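You operate a simulated robot arm through the tools that you are given. There is no shell and no other tool. Be economical: measure what you need, move in short steps, check, and stop when the job is done.

You run a simulated two-armed robot. Do the job below in one go: nothing can be reset, and whatever is moved stays where it is left.

## Task
Call up the next order and pick it into the small tote.
Fine: press each lit green button once its cartons are in.

The check looks at the end state, three seconds after you hand in, the way a careful person would. Anything else that was tipped, shoved, dropped, spilled or broken makes it a failure.

## Robot
Two 7-joint arms with two-finger parallel grippers on one trunk, on a base that drives. Base frame: it is fixed to the floor where the robot stands at the start and does not move with it; the origin is under the middle of the robot, x ahead of it, y to its left, z up. Units: mm, rad, N and s.
The left shoulder is at the start at [70, 134, 1276], the right one opposite. With the tool pointing down near the work surface each hand reaches from about 100 to 300 mm from the robot's upright axis, wherever it stands, measured 20 degrees to its own side. Places, roughly: display [900, 400, 800]; next button [500, 0, 1100]. Payload 1.57 kg a hand.
Tool frame (each hand has its own): the origin (TCP) lies between the finger pads and is the grasp point; the fingertips stand 30 mm ahead of it; z points along the fingers, y is the line along which they close. Largest opening 80 mm; finger width 17, thickness 12; the body of the gripper, 40 by 82 mm, starts 80 mm behind the TCP.
Orientation is told as [roll, pitch, yaw] about the base's x, y, z axes, in that order, counted from this pose: with the fingers straight down and closing along the base's y, the tool's x points along the base's -x, its y along +y and its z along -z.

## Interface
- The arms move only by the tool drive_tool. It takes "left_rows", "right_rows" or both (then of equal length, played together; a hand with none holds still); each is a list of rows, each a list of 7 numbers: the shift along the base's x, y, z in mm, then the turn, a rotation vector about the base's x, y, z in rad, then the opening, from 0 (shut) to 1 (fully open). In form: [[tx, ty, tz, ax, ay, az, claw], ...]. A call has 1 to 20 rows; each row shifts and turns the commanded pose from where the row before left it. Each row takes 0.2 s and may step no farther than 50 mm and 0.15 rad from the row before; otherwise, or with a gripper value out of range, the whole call is refused. A pose out of reach is approached as far as the arm can. The call stops where the force on the tool passes 40 N (or 10 N more than at its start, if that is more) or the arm is blocked; 0.2 s more then pass. Each finger travels about 153 mm/s and halts on what it meets, pressing with about 29 N; the grip force reading is that of the motor and also rises with nothing between the fingers. The clock runs only during rows and for 0.2 s after the last one: add rows that do not move to give the fingers time. It gives the time, the measured TCP pose, the force on the tool (base axes), the opening and the grip force at its end, in the units of the frame above (readings bear some noise), with the torque about the TCP (base axes, N m) and any sound that the robot's microphone picked up, and new pictures: "pictures" is both (left out), scene, wrist or none (wrist: the cameras of the hands that moved).
- Cameras (640 x 400 px; columns grow to the right, rows downward): "scene" is now at [136.9, 24, 1506.2]; the picture's right is [0.26, -0.97, 0.00], its down [-0.54, -0.14, -0.83] and it looks along [0.80, 0.22, -0.56] (base axes); focal length 248 px, centre (320, 200). "left" rides on the left gripper at [72, 7, -122] in its tool frame; the picture's right is [-0.09, 1.00, 0.00], its down [-0.84, -0.08, -0.54] and it looks along [-0.54, -0.05, 0.84] (tool axes); focal length 238 px, centre (320, 200). "right" rides on the right gripper at [72, -7, -122] in its tool frame; the picture's right is [0.09, 1.00, 0.00], its down [-0.84, 0.08, -0.54] and it looks along [-0.54, 0.05, 0.84] (tool axes); focal length 238 px, centre (320, 200). There is no depth. A picture from a camera that has moved, and an enlarged one, comes with that camera's place and axes in the base frame and with its lens.
- lift_body(by): slides the trunk up (or, below 0, down) by that many mm; the arms and the scene camera ride with it, the base frame stays. It gives what a move gives, with no picture.
- drive_base(legs): drives the robot by 1 to 6 legs, each [ahead, left, turn to the left] in mm, mm and rad, along the robot's own axes; the way and the turn of a leg run together, so that a leg with both is an arc; at most 1500 mm and 3.142 rad a leg. The arms and the cameras ride along, it lands a little off, and it stops where it bumps. It gives what a move gives, and a new picture of the scene camera.
- turn_head(pan, tilt): turns the head with the scene camera to pan (to the left, within 1.501 rad either way) and tilt (down, from -0.506 to 1.204), counted from straight ahead of the robot. It gives what a move gives, and a new picture of the scene camera.
- zoom(camera, box): a new picture of the part [left, top, right, bottom] of that camera's present view, enlarged. It takes no simulated time.
- sign_off(): hands the job in; it is judged then, once.

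Go step by step. Nothing tells you exact positions but the pictures and the camera data: compare them with the known pose of the tool, close in by small moves and look again before you grip or let go. The budget is 120 turns and 260 pictures, counting those below and the enlarged ones. Unless the task says otherwise, let go and move clear before handing in, and close with one line.

The tools are called after "Request:" as a command line: name --argument value ..., lists and objects as JSON in quotes. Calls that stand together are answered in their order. drive_tool: Moves the arms, as the interface text tells. Its arguments: {"type":"object","properties":{"left_rows":{"type":"array","items":{"type":"array","items":{"type":"number"}}},"right_rows":{"type":"array","items":{"type":"array","items":{"type":"number"}}},"pictures":{"type":"string","enum":["both","scene","wrist","none"]}},"required":[]} The other tools are called the same way: lift_body (by) slides the trunk up or down; drive_base (legs) drives the base; turn_head (pan, tilt) turns the head that bears the scene camera; zoom (camera, box) takes an enlarged picture of a part of a camera's view; sign_off () hands the job in.

At the start:

```text
time_s: 0.0
left_ee_pos: [420.9, 291.1, 1354.5]
left_tool_rot: [-0.001, -0.001, 0.001]
left_ft_force: [-0.3, -0.5, -0.4]
left_torque: [0.0, 0.02, -0.01]
left_grip_width: 79.9
left_gripper_force: 0.0
right_ee_pos: [326.2, -42.2, 1368.0]
right_tool_rot: [0.001, 0.0, 0.0]
right_ft_force: [0.6, 0.8, 0.5]
right_torque: [0.0, -0.02, -0.01]
right_grip_width: 79.8
right_gripper_force: 0.0
trunk travel left (down, up): [-850.0, 90.0]
robot x, y, heading: [0.5, 0.2, -0.0]
head pan, tilt: [0.262, 0.588]
```

scene: 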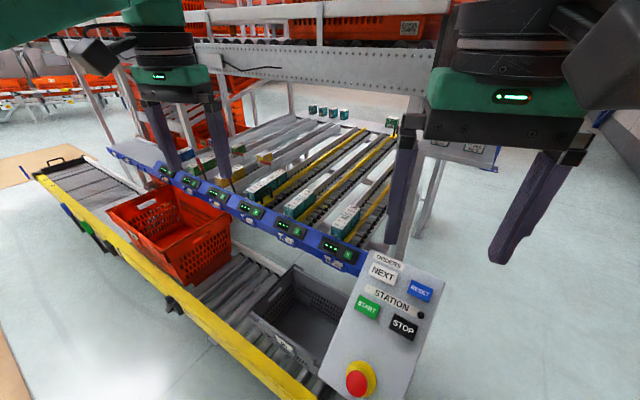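
right: 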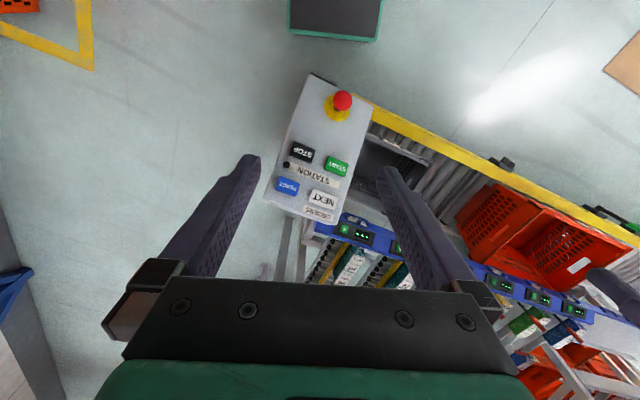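
left: 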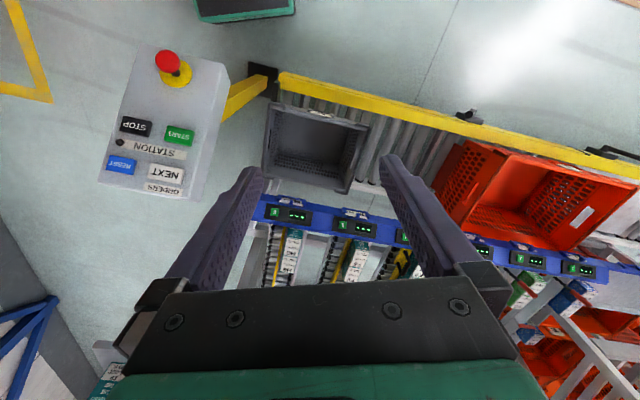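

The console with NEXT/RESET/START/STOP is at about [500, 0, 1100]. The grey small tote sits on the conveyor, next to the lanes with their displays. I'll zoom in to read them.

Request:
zoom --camera "scene" --box '[320, 240, 460, 400]'

Request:
zoom --camera "scene" --box '[140, 90, 420, 265]'

Request:
zoom --camera "left" --box '[80, 40, 400, 290]'

```text
2.50 times, centred on (390, 320) of scene
camera zoom: at [136.9, 24.0, 1506.2], right [0.26, -0.97, 0.0], down [-0.54, -0.14, -0.83], along [0.8, 0.22, -0.56], focal length 621 px, centre (145, -100)
```

zoom: 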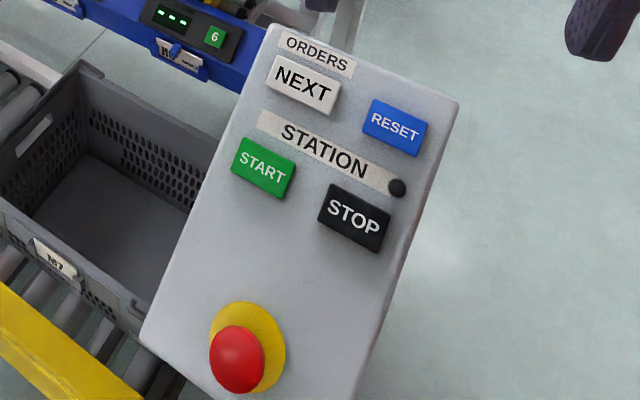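

```text
2.29 times, centred on (280, 178) of scene
camera zoom: at [136.9, 24.0, 1506.2], right [0.26, -0.97, 0.0], down [-0.54, -0.14, -0.83], along [0.8, 0.22, -0.56], focal length 568 px, centre (411, 251)
```

zoom: 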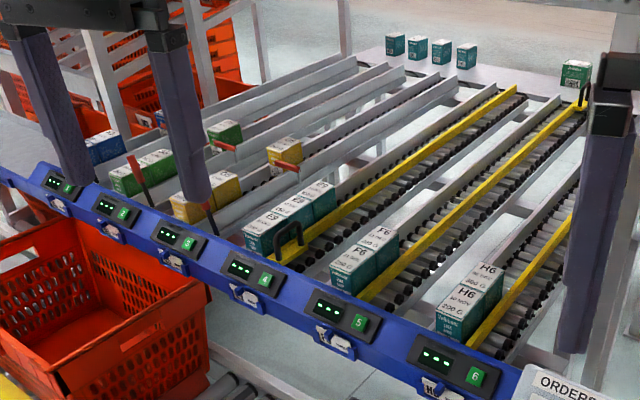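

```text
1.60 times, centred on (240, 165) of left
camera zoom: at [348.2, 297.4, 1477.6], right [0.09, 1.0, 0.0], down [0.84, -0.08, 0.54], along [0.54, -0.05, -0.84], focal length 381 px, centre (448, 256)
```

zoom: 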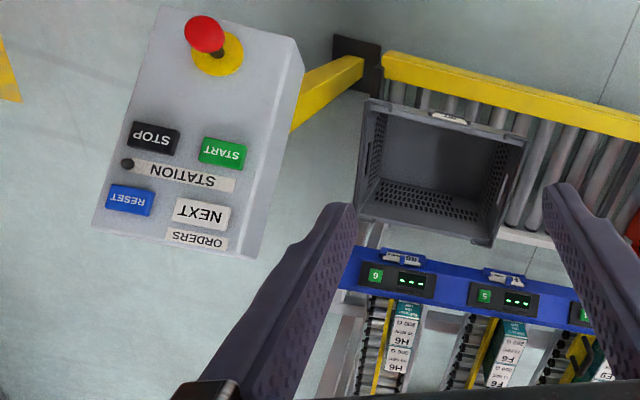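

NEXT triangulates to about [525, -14, 1066]. The panel tilts about 38° toward the robot. I'll bring the right hand, closed and tilted, to about 60 mm short of it.

Request:
drive_tool --right_rows '[[24, 5, -38, 0, -0.107, 0, 0], [24, 5, -38, 0, -0.107, 0, 0], [24, 5, -38, 0, -0.107, 0, 0], [24, 5, -38, 0, -0.107, 0, 0], [24, 4, -38, 0, -0.107, 0, 0], [25, 4, -40, 0, -0.107, 0, 0], [0, 0, 0, 0, 0, 0, 0]]'

```text
time_s: 1.6
left_ee_pos: [420.7, 291.9, 1356.0]
left_tool_rot: [-0.001, -0.001, 0.0]
left_ft_force: [0.0, -0.1, 0.9]
left_torque: [0.0, -0.05, -0.02]
left_grip_width: 79.9
left_gripper_force: 0.0
right_ee_pos: [467.5, -13.0, 1136.4]
right_tool_rot: [-0.002, -0.641, 0.0]
right_ft_force: [0.1, -0.4, 0.3]
right_torque: [-0.01, 0.0, -0.02]
right_grip_width: 0.0
right_gripper_force: 20.9
trunk travel left (down, up): [-850.0, 90.0]
robot x, y, heading: [-1.1, -2.4, -0.001]
head pan, tilt: [0.262, 0.588]
camera scene: at [136.4, 24.0, 1506.3], right [0.26, -0.97, 0.0], down [-0.54, -0.14, -0.83], along [0.8, 0.22, -0.56], focal length 248 px, centre (320, 200)
camera right: at [336.4, -19.0, 1191.5], right [-0.07, 1.0, -0.06], down [0.35, 0.08, 0.94], along [0.94, 0.05, -0.35], focal length 238 px, centre (320, 200)
```

scene: 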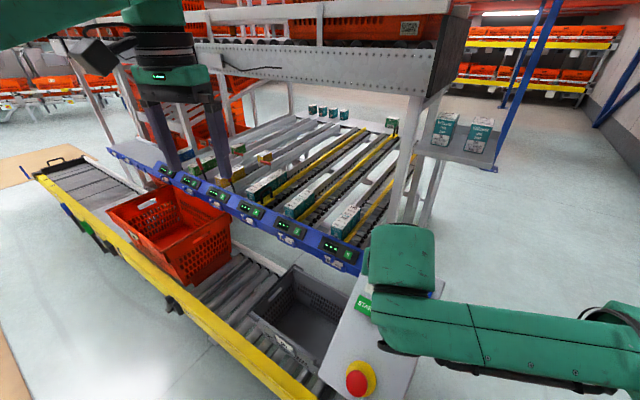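
right: 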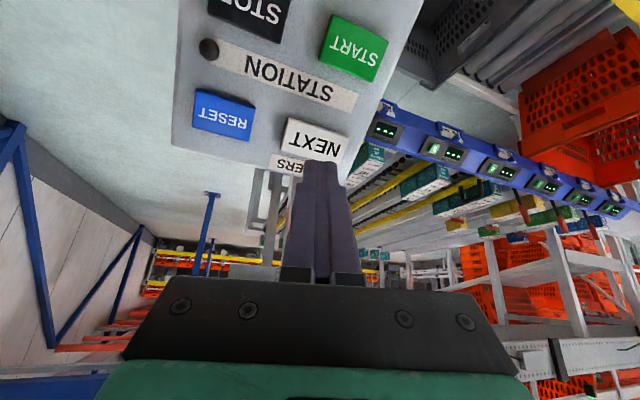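

The fingertip is lined up with NEXT. I'll move in along the panel normal and press gently.

Request:
drive_tool --right_rows '[[14, -1, -19, 0, 0, 0, 0], [12, -1, -16, 0, 0, 0, 0], [3, 0, -4, 0, 0, 0, 0], [0, 0, 0, 0, 0, 0, 0]]' --pictures "wrist"

```text
time_s: 2.6
left_ee_pos: [420.0, 290.1, 1354.7]
left_tool_rot: [-0.002, 0.001, 0.0]
left_ft_force: [0.0, 0.2, -0.4]
left_torque: [0.0, 0.03, 0.01]
left_grip_width: 79.8
left_gripper_force: 0.0
right_ee_pos: [501.4, -16.9, 1098.2]
right_tool_rot: [0.0, -0.641, 0.0]
right_ft_force: [0.2, -0.7, -0.6]
right_torque: [0.01, 0.02, 0.01]
right_grip_width: 0.1
right_gripper_force: 20.9
trunk travel left (down, up): [-850.0, 90.0]
robot x, y, heading: [1.9, -2.1, 0.0]
head pan, tilt: [0.262, 0.588]
camera right: at [369.2, -22.0, 1152.2], right [-0.07, 1.0, -0.06], down [0.35, 0.08, 0.94], along [0.94, 0.05, -0.35], focal length 238 px, centre (320, 200)
```

right: 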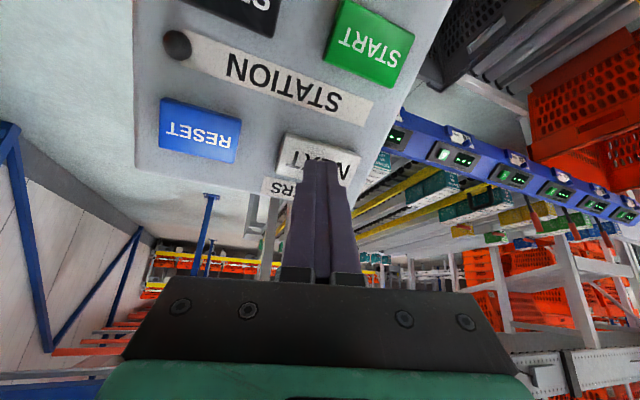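

The tip is nearly on the button, so I'll go in small steps.

Request:
drive_tool --right_rows '[[3, 0, -4, 0, 0, 0, 0], [1.8, 0, -2.4, 0, 0, 0, 0], [1.8, 0, -2.4, 0, 0, 0, 0], [1.2, 0, -1.6, 0, 0, 0, 0]]' --pictures "wrist"

```text
time_s: 3.6
left_ee_pos: [420.2, 291.2, 1355.9]
left_tool_rot: [0.0, -0.002, 0.001]
left_ft_force: [-0.2, 0.2, -0.2]
left_torque: [-0.01, 0.01, 0.01]
left_grip_width: 79.9
left_gripper_force: 0.0
right_ee_pos: [506.7, -16.5, 1088.2]
right_tool_rot: [0.002, -0.645, 0.0]
right_ft_force: [-2.4, 1.4, 2.4]
right_torque: [-0.01, -0.01, 0.03]
right_grip_width: 0.1
right_gripper_force: 21.3
trunk travel left (down, up): [-850.0, 90.0]
robot x, y, heading: [0.8, 0.2, 0.003]
head pan, tilt: [0.262, 0.588]
heard: click
camera right: at [375.7, -22.6, 1142.5], right [-0.07, 1.0, -0.06], down [0.34, 0.08, 0.94], along [0.94, 0.05, -0.35], focal length 238 px, centre (320, 200)
```

right: 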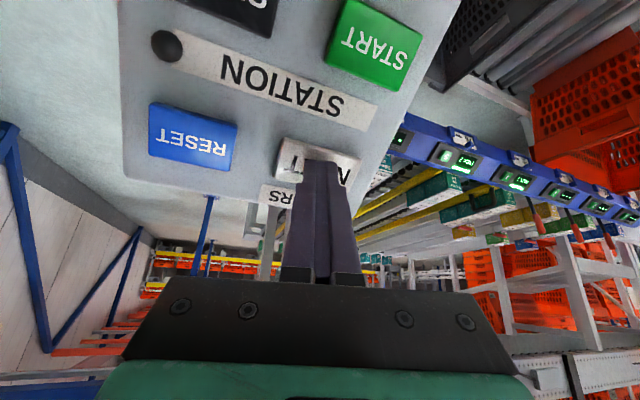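

A click was heard and the displays changed. I'll retract and look at them.

Request:
drive_tool --right_rows '[[-15, 0, 20, 0, 0, 0, 0], [-30, 0, 40, 0, 0, 0, 0], [-30, -20, 35, 0, 0.1, 0, 0], [-30, -20, 35, 0, 0.1, 0, 0], [-20, -30, 35, 0, 0.1, 0, 0], [-20, -30, 35, 0, 0.1, 0, 0], [-10, -30, 35, 0, 0.1, 0, 0], [-10, -10, 35, 0, 0.141, 0, 0]]' --pictures "scene"

Request:
zoom --camera "scene" --box '[140, 120, 400, 280]'

Request:
zoom --camera "left" --box '[250, 100, 640, 340]'

```text
refused: row 3 steps farther than a row can; nothing moved
```

```text
2.46 times, centred on (270, 200) of scene
camera zoom: at [135.1, 24.8, 1506.5], right [0.26, -0.97, 0.0], down [-0.54, -0.14, -0.83], along [0.8, 0.22, -0.55], focal length 612 px, centre (443, 200)
```

zoom: 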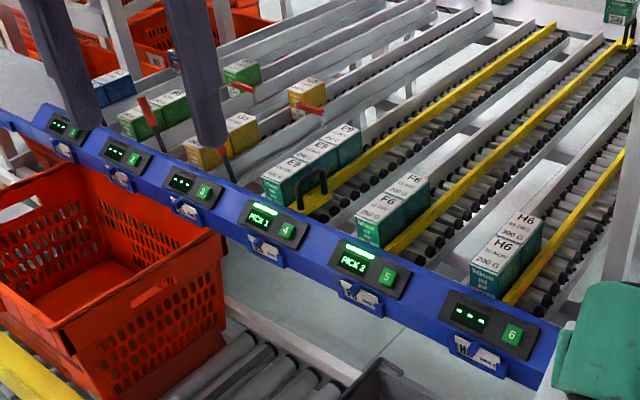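

```text
1.64 times, centred on (445, 220) of left
camera zoom: at [346.4, 298.2, 1478.0], right [0.09, 1.0, 0.0], down [0.84, -0.08, 0.54], along [0.54, -0.05, -0.84], focal length 391 px, centre (115, 167)
```

zoom: 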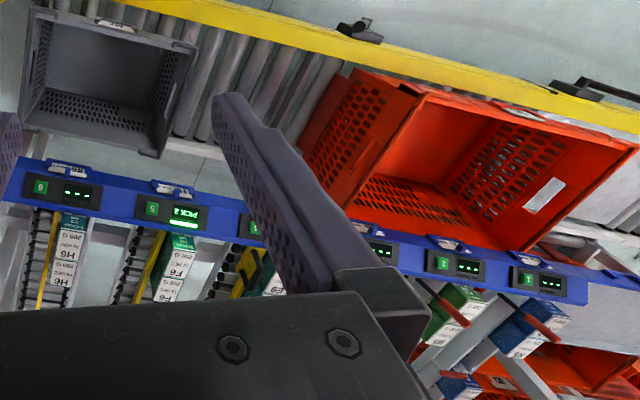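

Lane 4 shows PICK 1 and lane 5 shows PICK 2. I'll retract the right hand and zoom in on those to be sure.

Request:
drive_tool --right_rows '[[-15, 0, 20, 0, 0, 0, 0], [-29, 0, 39, 0, 0, 0, 0], [-29, -15, 35, 0, 0.1, 0, 0], [-29, -15, 35, 0, 0.1, 0, 0], [-20, -25, 35, 0, 0.1, 0, 0], [-20, -25, 35, 0, 0.1, 0, 0], [-10, -30, 35, 0, 0.1, 0, 0], [-10, -10, 35, 0, 0.141, 0, 0]]' --pictures "scene"

Request:
zoom --camera "scene" --box '[230, 170, 360, 270]'

Request:
zoom --camera "scene" --box '[320, 240, 460, 340]'

```text
time_s: 5.4
left_ee_pos: [419.4, 292.1, 1357.3]
left_tool_rot: [-0.002, -0.001, 0.0]
left_ft_force: [-0.2, -0.1, -0.2]
left_torque: [-0.03, -0.01, 0.02]
left_grip_width: 80.2
left_gripper_force: 0.1
right_ee_pos: [343.2, -138.9, 1358.4]
right_tool_rot: [0.002, 0.001, -0.002]
right_ft_force: [-0.6, 0.7, 1.1]
right_torque: [-0.04, 0.0, 0.01]
right_grip_width: 0.1
right_gripper_force: 21.2
trunk travel left (down, up): [-850.0, 90.0]
robot x, y, heading: [-0.9, 1.2, -0.002]
head pan, tilt: [0.262, 0.588]
camera scene: at [135.7, 25.5, 1506.3], right [0.26, -0.97, 0.0], down [-0.54, -0.14, -0.83], along [0.8, 0.21, -0.55], focal length 248 px, centre (320, 200)
```

scene: 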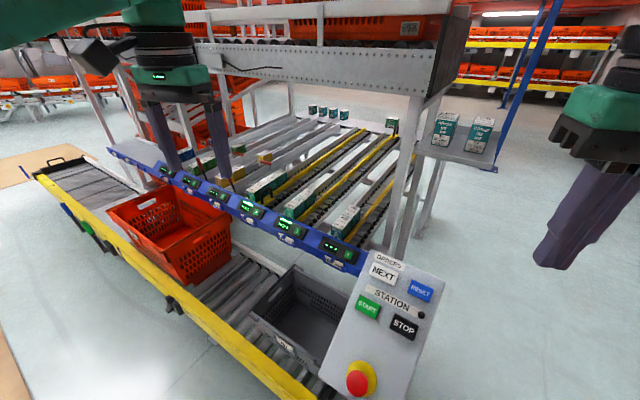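

```text
4.00 times, centred on (295, 220) of scene
camera zoom: at [135.7, 25.5, 1506.3], right [0.26, -0.97, 0.0], down [-0.54, -0.14, -0.83], along [0.8, 0.21, -0.55], focal length 994 px, centre (420, 120)
```

zoom: 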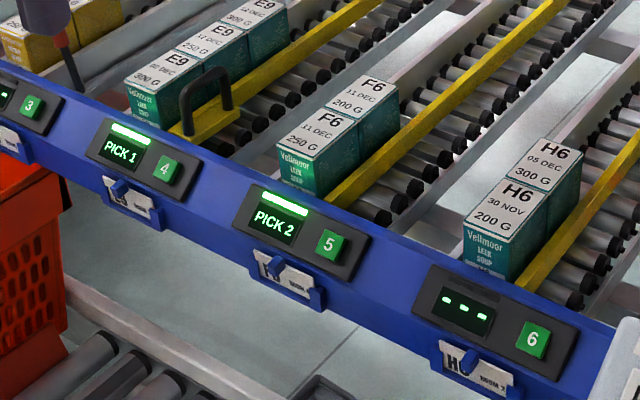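

```text
4.00 times, centred on (390, 290) of scene
camera zoom: at [135.7, 25.5, 1506.3], right [0.26, -0.97, 0.0], down [-0.54, -0.14, -0.83], along [0.8, 0.21, -0.55], focal length 994 px, centre (40, -160)
```

zoom: 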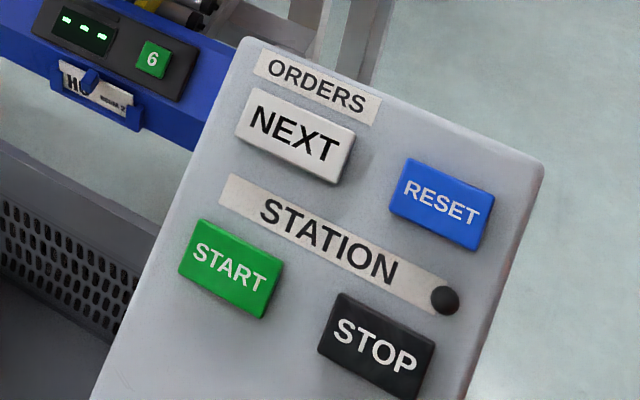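

The order is one carton from lane 4 (E9) and two from lane 5 (F6). The station is turned about -0.32 rad relative to me. I'll look down at the base's clearance and at the lane cards before driving.

Request:
turn_head --pan 0.1 --tilt 1.15

Request:
turn_head --pan 0.3 --tilt 0.55

Request:
zoom --camera "scene" --box '[240, 180, 330, 260]'

```text
time_s: 6.4
left_ee_pos: [420.5, 289.8, 1354.8]
left_tool_rot: [0.001, 0.0, 0.002]
left_ft_force: [0.2, 0.0, 0.2]
left_torque: [-0.01, 0.06, 0.02]
left_grip_width: 79.7
left_gripper_force: 0.1
right_ee_pos: [343.9, -140.0, 1358.6]
right_tool_rot: [0.001, -0.002, -0.001]
right_ft_force: [-0.5, -0.5, -0.3]
right_torque: [-0.01, 0.02, -0.02]
right_grip_width: 0.3
right_gripper_force: 21.4
trunk travel left (down, up): [-850.0, 90.0]
robot x, y, heading: [-1.0, -1.2, -0.0]
head pan, tilt: [0.099, 1.15]
camera scene: at [110.8, 6.6, 1463.5], right [0.1, -0.99, 0.0], down [-0.91, -0.09, -0.41], along [0.41, 0.04, -0.91], focal length 248 px, centre (320, 200)
```

scene: 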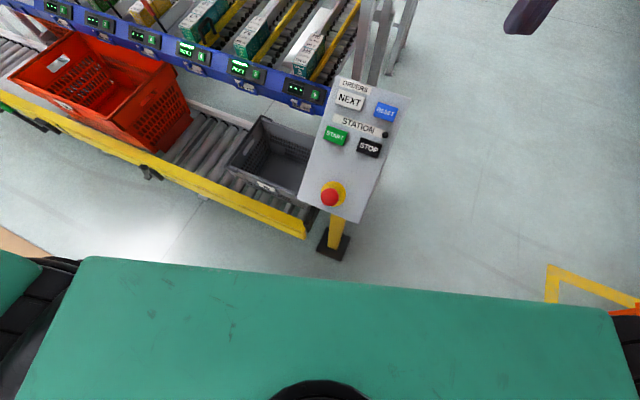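

```text
time_s: 7.4
left_ee_pos: [419.7, 290.7, 1355.7]
left_tool_rot: [-0.001, 0.0, 0.0]
left_ft_force: [0.0, 0.2, 0.3]
left_torque: [0.01, 0.01, -0.01]
left_grip_width: 80.0
left_gripper_force: 0.1
right_ee_pos: [344.8, -138.3, 1357.7]
right_tool_rot: [-0.001, -0.001, 0.001]
right_ft_force: [-0.1, -0.4, 0.2]
right_torque: [-0.01, 0.0, 0.0]
right_grip_width: 0.0
right_gripper_force: 21.2
trunk travel left (down, up): [-850.0, 90.0]
robot x, y, heading: [5.2, 2.8, 0.003]
head pan, tilt: [0.3, 0.55]
camera scene: at [136.8, 27.6, 1509.6], right [0.3, -0.96, 0.0], down [-0.5, -0.15, -0.85], along [0.81, 0.25, -0.52], focal length 248 px, centre (320, 200)
```

scene: 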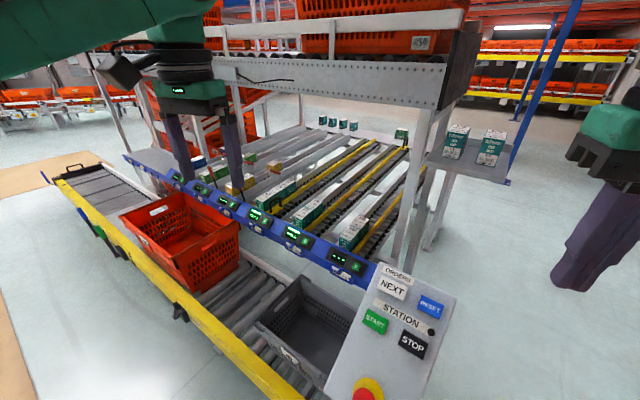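

```text
5.00 times, centred on (285, 220) of scene
camera zoom: at [136.8, 27.6, 1509.6], right [0.3, -0.96, 0.0], down [-0.5, -0.15, -0.85], along [0.81, 0.25, -0.52], focal length 1243 px, centre (495, 100)
```

zoom: 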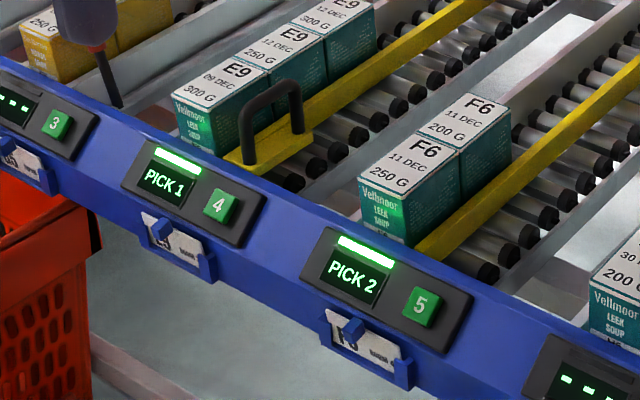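

The card text is too small to read from here. I'll square up to the station by turning right 0.32 rad, then slide left toward lanes 4 and 5.

Request:
drive_base --legs '[[0, 0, -0.322], [0, 500, 0]]'

Request:
turn_head --pan 0.0 --tilt 0.75

```text
time_s: 11.4
left_ee_pos: [644.6, 644.4, 1356.1]
left_tool_rot: [0.003, -0.001, -0.304]
left_ft_force: [1.0, -0.1, -0.3]
left_torque: [-0.03, -0.03, -0.03]
left_grip_width: 79.9
left_gripper_force: 0.0
right_ee_pos: [444.3, 257.1, 1358.4]
right_tool_rot: [0.001, 0.0, -0.305]
right_ft_force: [-0.2, -0.1, 0.7]
right_torque: [0.05, 0.0, -0.04]
right_grip_width: 0.1
right_gripper_force: 21.1
trunk travel left (down, up): [-850.0, 90.0]
robot x, y, heading: [160.4, 494.9, -0.302]
head pan, tilt: [0.3, 0.55]
camera scene: at [296.4, 478.8, 1509.8], right [0.0, -1.0, 0.0], down [-0.52, 0.0, -0.85], along [0.85, 0.0, -0.52], focal length 248 px, centre (320, 200)
```

scene: 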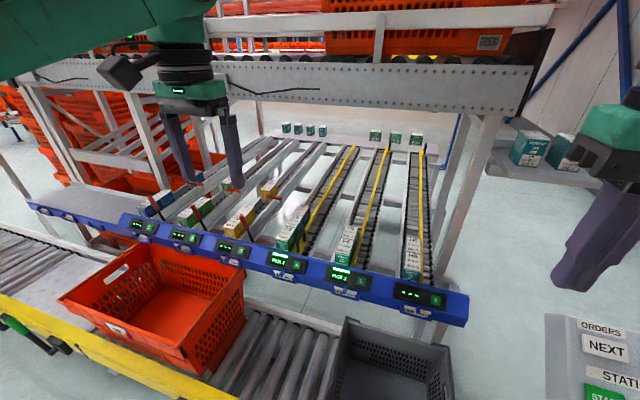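

```text
time_s: 12.2
left_ee_pos: [646.8, 647.3, 1355.8]
left_tool_rot: [0.0, 0.0, -0.303]
left_ft_force: [0.5, -0.4, -0.6]
left_torque: [0.0, 0.0, 0.01]
left_grip_width: 80.1
left_gripper_force: 0.2
right_ee_pos: [445.8, 258.6, 1359.5]
right_tool_rot: [0.001, -0.001, -0.303]
right_ft_force: [-0.2, 0.0, -1.0]
right_torque: [0.03, -0.02, 0.02]
right_grip_width: 0.2
right_gripper_force: 21.3
trunk travel left (down, up): [-850.0, 90.0]
robot x, y, heading: [160.4, 495.5, -0.309]
head pan, tilt: [0.0, 0.75]
camera scene: at [286.4, 456.9, 1492.4], right [-0.3, -0.95, 0.0], down [-0.65, 0.2, -0.73], along [0.7, -0.22, -0.68], focal length 248 px, centre (320, 200)
```

scene: 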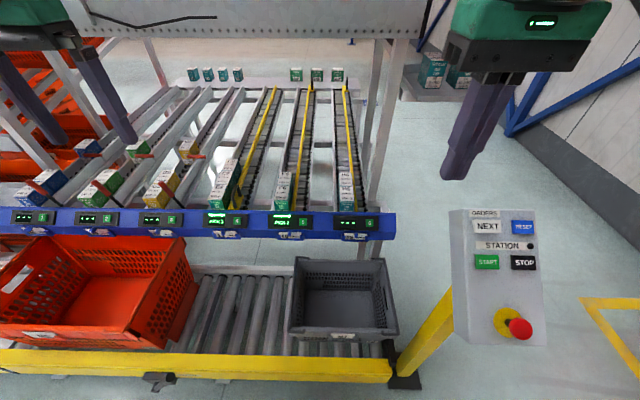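

I'm now square to the station. I'll check how far the base sits from the conveyor.

Request:
turn_head --pan 0.0 --tilt 1.2

Request:
zoom --camera "left" --box '[0, 0, 640, 400]'

Request:
zoom --camera "right" --box '[0, 0, 640, 400]'

```text
time_s: 13.1
left_ee_pos: [646.3, 646.0, 1355.2]
left_tool_rot: [0.0, 0.0, -0.306]
left_ft_force: [1.0, -0.6, 0.9]
left_torque: [-0.03, 0.01, 0.02]
left_grip_width: 80.0
left_gripper_force: 0.1
right_ee_pos: [445.1, 259.4, 1357.2]
right_tool_rot: [-0.001, 0.0, -0.303]
right_ft_force: [0.1, 0.0, -0.9]
right_torque: [-0.01, 0.03, 0.01]
right_grip_width: 0.0
right_gripper_force: 21.2
trunk travel left (down, up): [-850.0, 90.0]
robot x, y, heading: [159.0, 493.3, -0.308]
head pan, tilt: [0.0, 1.201]
camera scene: at [260.7, 464.6, 1460.6], right [-0.3, -0.95, 0.0], down [-0.89, 0.28, -0.36], along [0.35, -0.11, -0.93], focal length 248 px, centre (320, 200)
```

scene: 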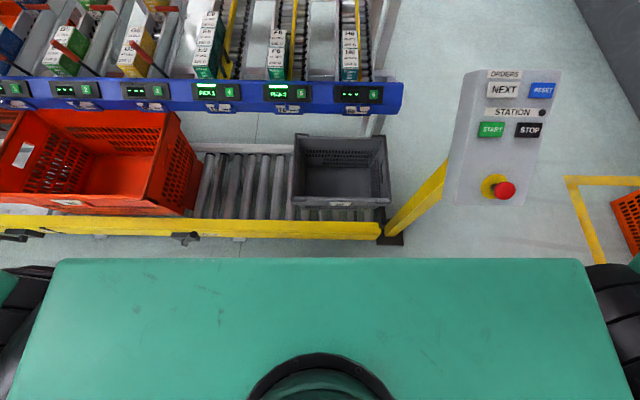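

```text
1.00 times, centred on (320, 200) of left (not enlarged: the box is as wide or as high as the picture)
camera zoom: at [579.5, 674.8, 1477.6], right [0.39, 0.92, 0.0], down [0.78, -0.32, 0.54], along [0.5, -0.21, -0.84], focal length 238 px, centre (320, 200)
```

zoom: 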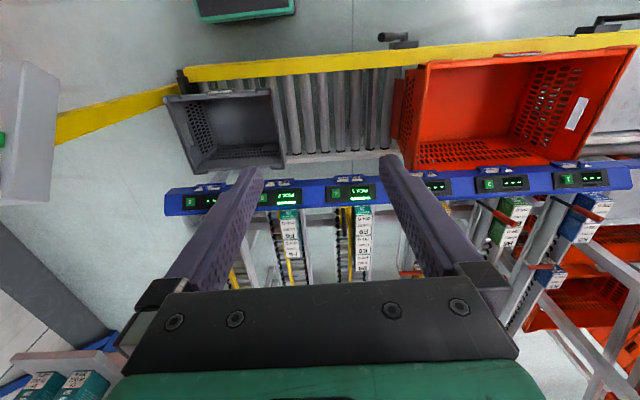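

```text
1.00 times, centred on (320, 200) of right (not enlarged: the box is as wide or as high as the picture)
camera zoom: at [373.6, 274.7, 1479.8], right [0.21, 0.98, 0.0], down [0.82, -0.18, 0.54], along [0.53, -0.11, -0.84], focal length 238 px, centre (320, 200)
```

zoom: 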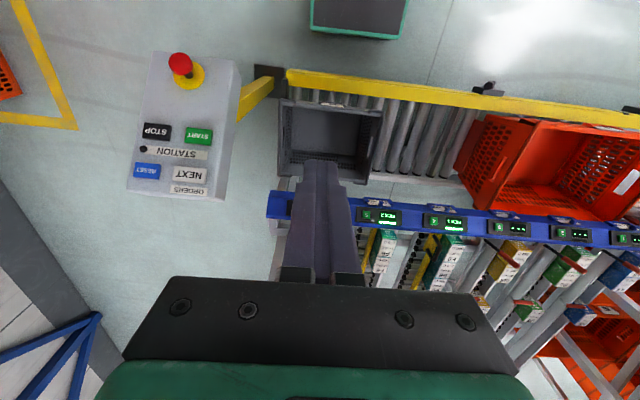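

The base front is about 225 mm ahead of my axis and the conveyor edge is about 345 mm ahead, so I can gain roughly 90 mm. First, a close look at the cartons from here.

Request:
zoom --camera "scene" --box '[180, 0, 400, 130]'

Request:
drive_base --legs '[[90, 0, -0.012]]'

Request:
lift_body --by -250

Request:
turn_head --pan 0.0 --tilt 0.8

Request:
zoom --camera "scene" --box '[180, 60, 400, 200]'

```text
2.91 times, centred on (290, 65) of scene
camera zoom: at [260.7, 464.6, 1460.6], right [-0.3, -0.95, 0.0], down [-0.89, 0.28, -0.36], along [0.35, -0.11, -0.93], focal length 723 px, centre (407, 593)
```

zoom: 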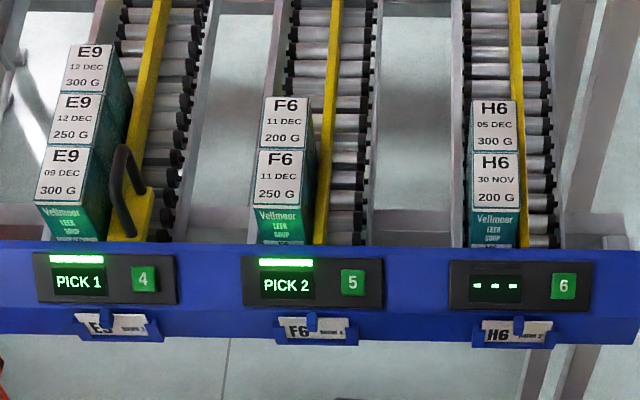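

```text
time_s: 14.2
left_ee_pos: [723.0, 617.1, 1358.8]
left_tool_rot: [0.0, -0.007, -0.314]
left_ft_force: [0.8, -0.1, 0.6]
left_torque: [-0.01, -0.03, 0.0]
left_grip_width: 80.0
left_gripper_force: 0.1
right_ee_pos: [519.2, 231.4, 1360.7]
right_tool_rot: [0.002, -0.008, -0.314]
right_ft_force: [0.0, 0.6, 0.3]
right_torque: [-0.03, -0.07, 0.0]
right_grip_width: 0.0
right_gripper_force: 21.2
trunk travel left (down, up): [-850.0, 90.0]
robot x, y, heading: [239.3, 469.6, -0.316]
head pan, tilt: [0.0, 1.201]
camera scene: at [335.4, 439.7, 1461.3], right [-0.31, -0.95, 0.0], down [-0.88, 0.29, -0.37], along [0.35, -0.11, -0.93], focal length 248 px, centre (320, 200)
```

scene: 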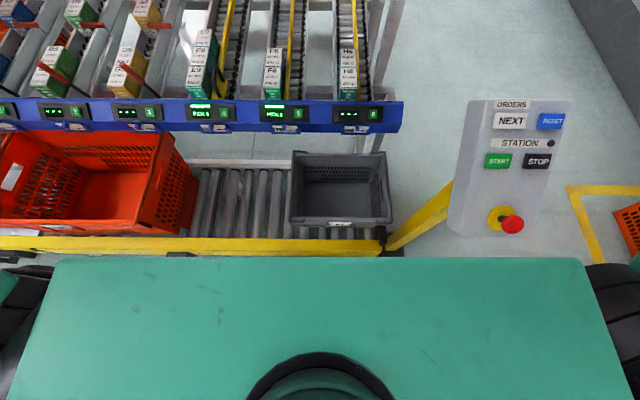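

```text
time_s: 16.8
left_ee_pos: [731.3, 615.1, 1105.9]
left_tool_rot: [-0.001, 0.0, -0.314]
left_ft_force: [-0.7, 0.1, 0.5]
left_torque: [-0.02, 0.01, 0.04]
left_grip_width: 80.0
left_gripper_force: 0.1
right_ee_pos: [527.2, 228.7, 1108.0]
right_tool_rot: [-0.002, -0.003, -0.313]
right_ft_force: [-0.4, -0.9, -0.3]
right_torque: [-0.01, 0.0, 0.01]
right_grip_width: 0.0
right_gripper_force: 21.3
trunk travel left (down, up): [-600.0, 340.0]
robot x, y, heading: [238.5, 467.8, -0.314]
head pan, tilt: [0.0, 1.201]
```

```text
time_s: 17.7
left_ee_pos: [731.0, 616.1, 1105.2]
left_tool_rot: [0.001, 0.0, -0.314]
left_ft_force: [-0.6, 0.0, -1.0]
left_torque: [0.0, -0.01, 0.0]
left_grip_width: 79.9
left_gripper_force: 0.0
right_ee_pos: [526.6, 229.3, 1109.1]
right_tool_rot: [0.0, -0.002, -0.315]
right_ft_force: [-0.1, -0.4, -0.5]
right_torque: [0.0, 0.02, 0.02]
right_grip_width: 0.2
right_gripper_force: 21.4
trunk travel left (down, up): [-600.0, 340.0]
robot x, y, heading: [240.5, 468.0, -0.314]
head pan, tilt: [0.0, 0.799]
camera scene: at [367.2, 429.2, 1238.3], right [-0.31, -0.95, 0.0], down [-0.68, 0.22, -0.7], along [0.66, -0.22, -0.72], focal length 248 px, centre (320, 200)
```

scene: 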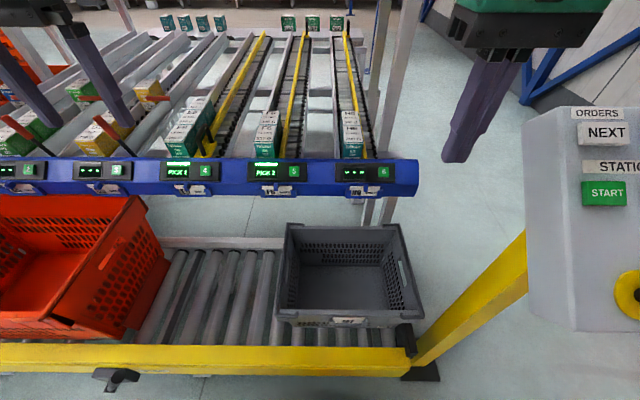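

```text
2.86 times, centred on (290, 130) of scene
camera zoom: at [367.2, 429.2, 1238.3], right [-0.31, -0.95, 0.0], down [-0.68, 0.22, -0.7], along [0.66, -0.22, -0.72], focal length 710 px, centre (406, 400)
```

zoom: 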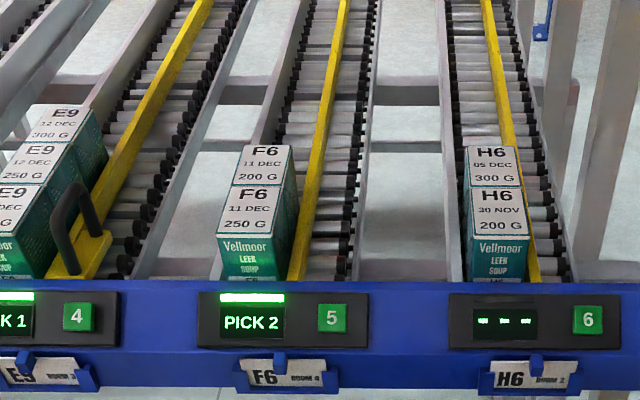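

The front F6's top-front edge is near [982, 391, 855]. That's about 730 mm ahead of my axis and 155 mm left, so a forward-tilted left tool should reach it. I'll move to a raised, tilted standoff to test this.

Request:
drive_tool --left_rows '[[18.5, -23.9, -12.5, -0.0348, -0.107, 0, 1], [18.5, -23.9, -12.5, -0.0348, -0.107, 0, 1], [18.5, -23.9, -12.5, -0.0348, -0.107, 0, 1], [18.5, -23.9, -12.5, -0.0348, -0.107, 0, 1], [18.5, -23.9, -12.5, -0.0348, -0.107, 0, 1], [18.5, -23.9, -12.5, -0.0348, -0.107, 0, 1], [18.5, -23.9, -12.5, -0.0348, -0.107, 0, 1], [18.5, -23.9, -12.5, -0.0348, -0.107, 0, 1], [0, 0, 0, 0, 0, 0, 1]]'

```text
time_s: 19.7
left_ee_pos: [878.8, 423.1, 1004.7]
left_tool_rot: [-0.001, -0.901, -0.315]
left_ft_force: [-0.2, -0.3, 0.6]
left_torque: [-0.03, -0.01, -0.01]
left_grip_width: 79.9
left_gripper_force: 0.0
right_ee_pos: [525.3, 230.6, 1108.5]
right_tool_rot: [0.0, -0.002, -0.314]
right_ft_force: [0.3, 0.3, -0.1]
right_torque: [-0.02, 0.01, -0.02]
right_grip_width: 0.1
right_gripper_force: 21.0
trunk travel left (down, up): [-600.0, 340.0]
robot x, y, heading: [244.2, 467.6, -0.318]
head pan, tilt: [0.0, 0.799]
camera scene: at [366.5, 429.5, 1238.4], right [-0.31, -0.95, 0.0], down [-0.68, 0.22, -0.7], along [0.66, -0.22, -0.72], focal length 248 px, centre (320, 200)
camera left: at [746.9, 473.4, 1024.5], right [0.36, 0.93, 0.07], down [0.07, -0.1, 0.99], along [0.93, -0.36, -0.1], focal length 238 px, centre (320, 200)
```

scene: 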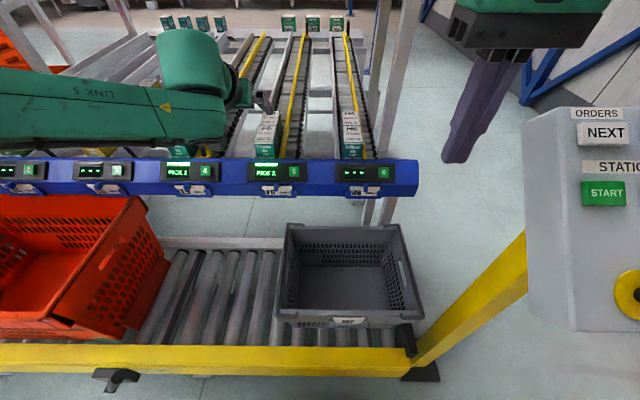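
left: 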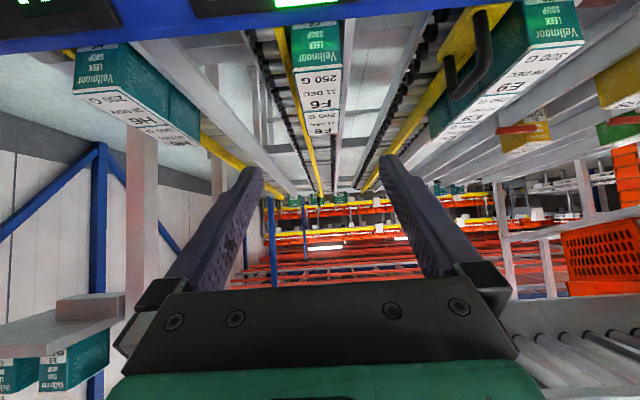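

The pose is reached with good alignment. I want less tilt so the wrist camera clears the rail and the tote wall later, so I'll test a pose above the carton with about 0.5 rad of tilt.

Request:
drive_tool --left_rows '[[34.6, -10.7, -10, 0.0309, 0.0951, 0, 1], [34.6, -10.7, -10, 0.0309, 0.0951, 0, 1], [34.6, -10.7, -10, 0.0309, 0.0951, 0, 1], [34.6, -10.7, -10, 0.0309, 0.0951, 0, 1], [0, 0, 0, 0, 0, 0, 1]]'

Request:
zoom --camera "left" --box '[200, 0, 440, 150]'

```text
time_s: 20.9
left_ee_pos: [929.2, 464.5, 953.6]
left_tool_rot: [-0.002, -0.502, -0.314]
left_ft_force: [-0.7, 0.9, 0.7]
left_torque: [0.01, 0.0, -0.03]
left_grip_width: 80.2
left_gripper_force: 0.1
left hand out of reach, approached as far as the arm can: row 2, 3, 4
right_ee_pos: [525.2, 229.8, 1109.1]
right_tool_rot: [0.001, -0.001, -0.314]
right_ft_force: [0.3, -0.3, 0.4]
right_torque: [-0.01, -0.05, -0.01]
right_grip_width: 0.0
right_gripper_force: 21.4
trunk travel left (down, up): [-600.0, 340.0]
robot x, y, heading: [244.1, 472.1, -0.313]
head pan, tilt: [0.0, 0.799]
camera scene: at [366.7, 429.3, 1238.4], right [-0.31, -0.95, 0.0], down [-0.68, 0.22, -0.7], along [0.66, -0.22, -0.72], focal length 248 px, centre (320, 200)
camera left: at [816.3, 508.8, 1026.2], right [0.39, 0.92, 0.04], down [0.43, -0.22, 0.88], along [0.82, -0.32, -0.48], focal length 238 px, centre (320, 200)
```

scene: 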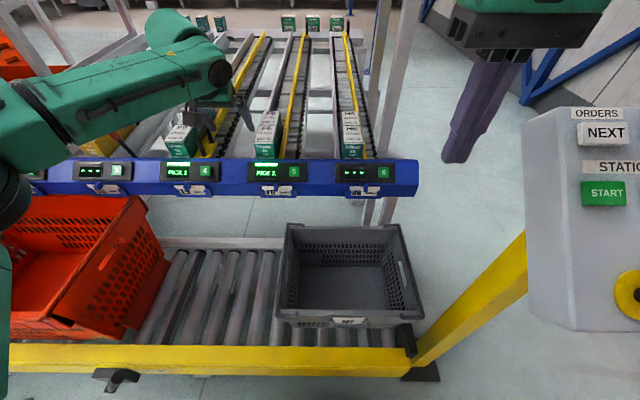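
left: 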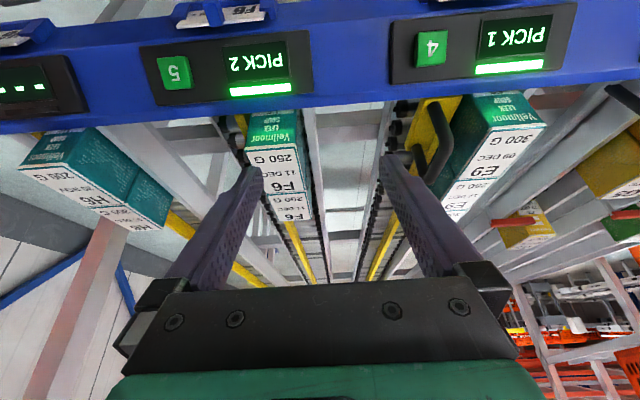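

```text
2.67 times, centred on (320, 75) of left
camera zoom: at [816.3, 508.8, 1026.2], right [0.39, 0.92, 0.04], down [0.43, -0.22, 0.88], along [0.82, -0.32, -0.48], focal length 636 px, centre (320, 533)
```

zoom: 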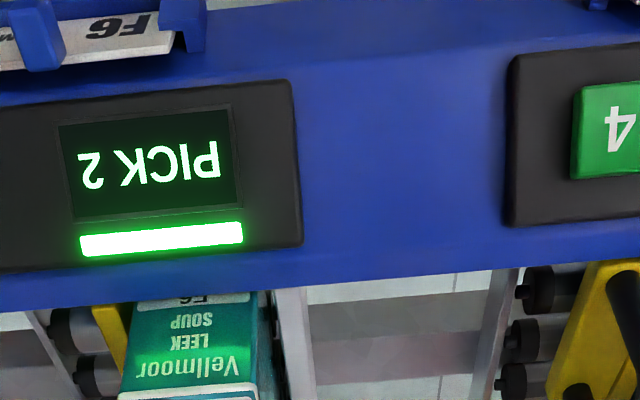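

It's out of reach by about 120 mm, so the base must go partly under the conveyor. I'll retract, back off, drop the trunk and look underneath for legs.

Request:
drive_tool --left_rows '[[-38, 12.3, 16, 0, 0, 0, 1], [-38, 12.3, 16, 0, 0, 0, 1], [-38, 12.3, 16, 0.0309, 0.0951, 0, 1], [-38, 12.3, 16, 0.0309, 0.0951, 0, 1], [-38, 12.3, 16, 0.0309, 0.0951, 0, 1], [-38, 12.3, 16, 0.0309, 0.0951, 0, 1], [-20, 6, 0, 0.0309, 0.0951, 0, 1]]' --pictures "none"

Request:
drive_base --legs '[[-800, 0, 0]]'

Request:
lift_body --by -500

Request:
turn_head --pan 0.0 --tilt 0.25

```text
time_s: 22.5
left_ee_pos: [684.3, 537.8, 1051.1]
left_tool_rot: [-0.001, 0.001, -0.316]
left_ft_force: [0.2, -0.4, 0.3]
left_torque: [0.03, -0.02, 0.0]
left_grip_width: 79.9
left_gripper_force: 0.1
right_ee_pos: [527.1, 229.0, 1107.3]
right_tool_rot: [-0.001, 0.0, -0.315]
right_ft_force: [0.1, -0.4, -0.3]
right_torque: [-0.02, -0.02, -0.02]
right_grip_width: 0.1
right_gripper_force: 20.8
trunk travel left (down, up): [-600.0, 340.0]
robot x, y, heading: [241.8, 467.3, -0.31]
head pan, tilt: [0.0, 0.799]
```

```text
time_s: 26.8
left_ee_pos: [-89.6, 787.3, 1050.5]
left_tool_rot: [0.002, -0.001, -0.283]
left_ft_force: [0.0, -0.1, -0.8]
left_torque: [0.0, 0.0, 0.0]
left_grip_width: 80.1
left_gripper_force: 0.0
right_ee_pos: [-237.0, 476.0, 1108.7]
right_tool_rot: [0.001, -0.002, -0.283]
right_ft_force: [-0.2, 0.0, 0.0]
right_torque: [-0.04, 0.0, 0.0]
right_grip_width: 0.1
right_gripper_force: 21.4
trunk travel left (down, up): [-600.0, 340.0]
robot x, y, heading: [-530.0, 710.3, -0.281]
head pan, tilt: [0.0, 0.799]
camera scene: at [-402.8, 670.6, 1238.3], right [-0.28, -0.96, 0.0], down [-0.69, 0.2, -0.7], along [0.67, -0.19, -0.72], focal length 248 px, centre (320, 200)
```

scene: 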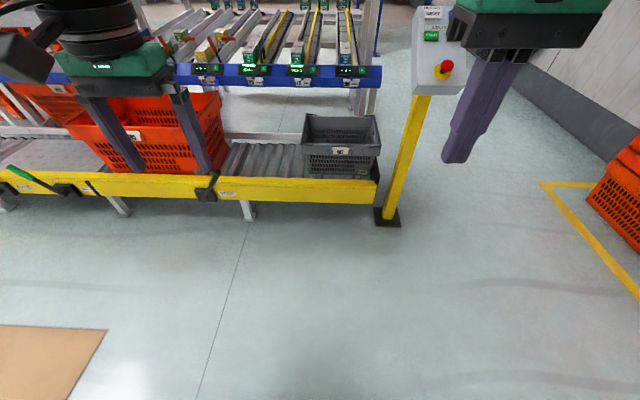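

```text
refused: -500 is not a number from -400 to 400
```

```text
time_s: 27.8
left_ee_pos: [-88.8, 788.1, 1050.2]
left_tool_rot: [0.001, -0.002, -0.282]
left_ft_force: [-0.5, 0.6, 0.5]
left_torque: [-0.03, -0.02, 0.03]
left_grip_width: 80.0
left_gripper_force: 0.1
right_ee_pos: [-237.6, 476.3, 1107.9]
right_tool_rot: [0.001, -0.003, -0.282]
right_ft_force: [0.7, -0.6, 0.4]
right_torque: [-0.01, 0.0, 0.01]
right_grip_width: 0.2
right_gripper_force: 21.2
trunk travel left (down, up): [-600.0, 340.0]
robot x, y, heading: [-527.3, 704.0, -0.285]
head pan, tilt: [0.0, 0.25]
camera scene: at [-390.6, 667.1, 1287.3], right [-0.28, -0.96, 0.0], down [-0.24, 0.07, -0.97], along [0.93, -0.27, -0.25], focal length 248 px, centre (320, 200)
```

scene: 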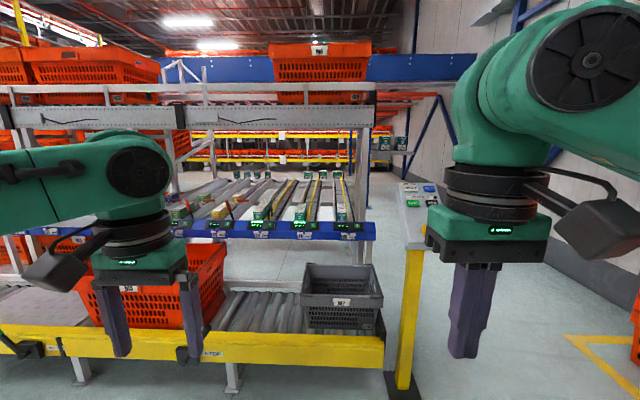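

The conveyor is low, with its rail at z 200–330. Its legs sit only near b≈1000 and at the console end, so my lane is clear. The tote rim is at about z 520, spanning 460–785 mm out. The rail limits my axis to about 120–130 mm toward the station, so I'll drive back in and finish a little closer than before.

Request:
drive_base --legs '[[0, 0, -0.03], [790, 34, 0]]'

Request:
zoom --camera "right" --box '[0, 0, 640, 400]'

Request:
zoom --camera "left" --box '[0, 0, 640, 400]'

```text
time_s: 32.3
left_ee_pos: [665.4, 575.2, 1051.4]
left_tool_rot: [0.001, 0.002, -0.304]
left_ft_force: [0.1, 0.2, 0.0]
left_torque: [-0.01, 0.05, 0.01]
left_grip_width: 79.7
left_gripper_force: 0.1
right_ee_pos: [510.2, 265.8, 1109.1]
right_tool_rot: [-0.001, -0.002, -0.303]
right_ft_force: [-0.1, 0.0, 0.2]
right_torque: [-0.03, 0.0, 0.03]
right_grip_width: 0.0
right_gripper_force: 21.2
trunk travel left (down, up): [-600.0, 340.0]
robot x, y, heading: [222.8, 500.7, -0.307]
head pan, tilt: [0.0, 0.25]
camera scene: at [360.7, 459.9, 1287.4], right [-0.3, -0.95, 0.0], down [-0.24, 0.07, -0.97], along [0.92, -0.29, -0.25], focal length 248 px, centre (320, 200)
```

scene: 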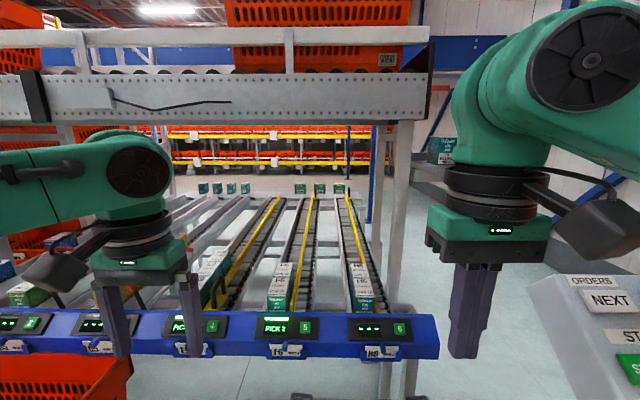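

```text
1.00 times, centred on (320, 200) of right (not enlarged: the box is as wide or as high as the picture)
camera zoom: at [437.8, 281.3, 1230.0], right [0.21, 0.98, 0.0], down [0.82, -0.18, 0.54], along [0.53, -0.11, -0.84], focal length 238 px, centre (320, 200)
```

zoom: 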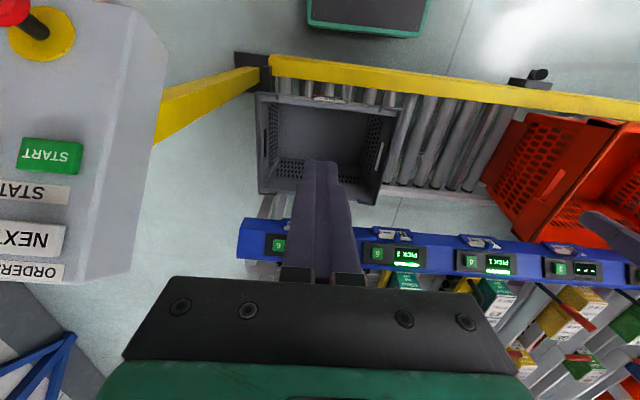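

```text
1.00 times, centred on (320, 200) of left (not enlarged: the box is as wide or as high as the picture)
camera zoom: at [597.5, 602.5, 1173.0], right [0.39, 0.92, 0.0], down [0.77, -0.32, 0.54], along [0.5, -0.21, -0.84], focal length 238 px, centre (320, 200)
```

zoom: 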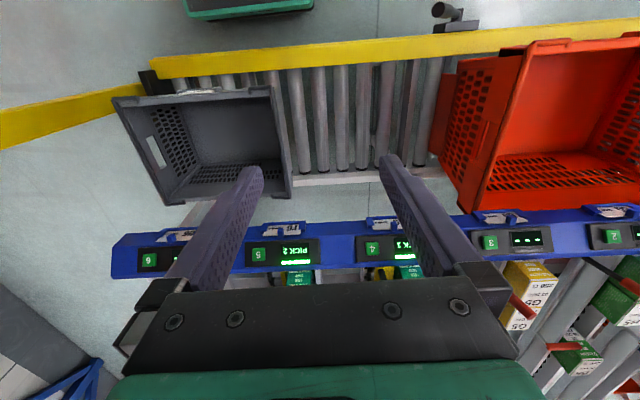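

The gap between base front and rail is about 100 mm, so I'll go forward 75 mm.

Request:
drive_base --legs '[[75, 20, -0.01]]'

Request:
turn_head --pan 0.0 --tilt 0.8

Request:
zoom --camera "right" --box '[200, 0, 500, 190]'

```text
time_s: 33.4
left_ee_pos: [741.3, 566.9, 1051.8]
left_tool_rot: [-0.002, -0.003, -0.314]
left_ft_force: [-0.5, 0.8, -0.8]
left_torque: [-0.04, 0.01, -0.03]
left_grip_width: 80.3
left_gripper_force: 0.0
right_ee_pos: [583.7, 259.9, 1107.9]
right_tool_rot: [-0.002, -0.005, -0.313]
right_ft_force: [0.3, -0.6, -0.7]
right_torque: [0.05, 0.01, 0.01]
right_grip_width: 0.0
right_gripper_force: 21.0
trunk travel left (down, up): [-600.0, 340.0]
robot x, y, heading: [300.9, 498.2, -0.313]
head pan, tilt: [0.0, 0.25]
camera scene: at [436.7, 455.4, 1287.5], right [-0.31, -0.95, 0.0], down [-0.23, 0.08, -0.97], along [0.92, -0.3, -0.25], focal length 248 px, centre (320, 200)
```

scene: 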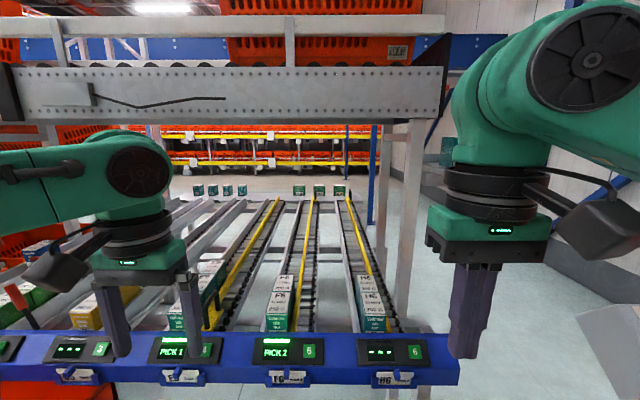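

```text
time_s: 34.3
left_ee_pos: [742.2, 566.9, 1051.0]
left_tool_rot: [0.001, -0.002, -0.314]
left_ft_force: [-0.1, 0.6, -0.5]
left_torque: [0.02, 0.0, 0.0]
left_grip_width: 79.8
left_gripper_force: 0.1
right_ee_pos: [583.7, 259.6, 1109.4]
right_tool_rot: [0.0, -0.002, -0.313]
right_ft_force: [0.4, -0.4, 0.0]
right_torque: [0.0, 0.01, 0.0]
right_grip_width: 0.0
right_gripper_force: 21.2
trunk travel left (down, up): [-600.0, 340.0]
robot x, y, heading: [299.0, 493.6, -0.313]
head pan, tilt: [0.0, 0.799]
camera scene: at [424.8, 459.3, 1238.4], right [-0.31, -0.95, 0.0], down [-0.68, 0.22, -0.7], along [0.66, -0.22, -0.72], focal length 248 px, centre (320, 200)
```

scene: 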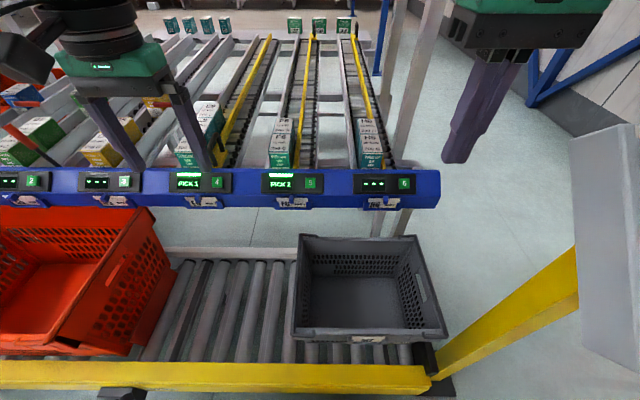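

```text
2.11 times, centred on (350, 95) of right
camera zoom: at [511.9, 275.9, 1230.1], right [0.22, 0.98, 0.0], down [0.82, -0.19, 0.54], along [0.53, -0.12, -0.84], focal length 502 px, centre (257, 421)
```

zoom: 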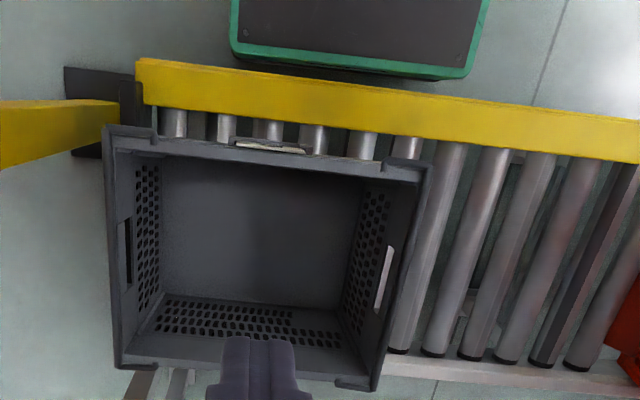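

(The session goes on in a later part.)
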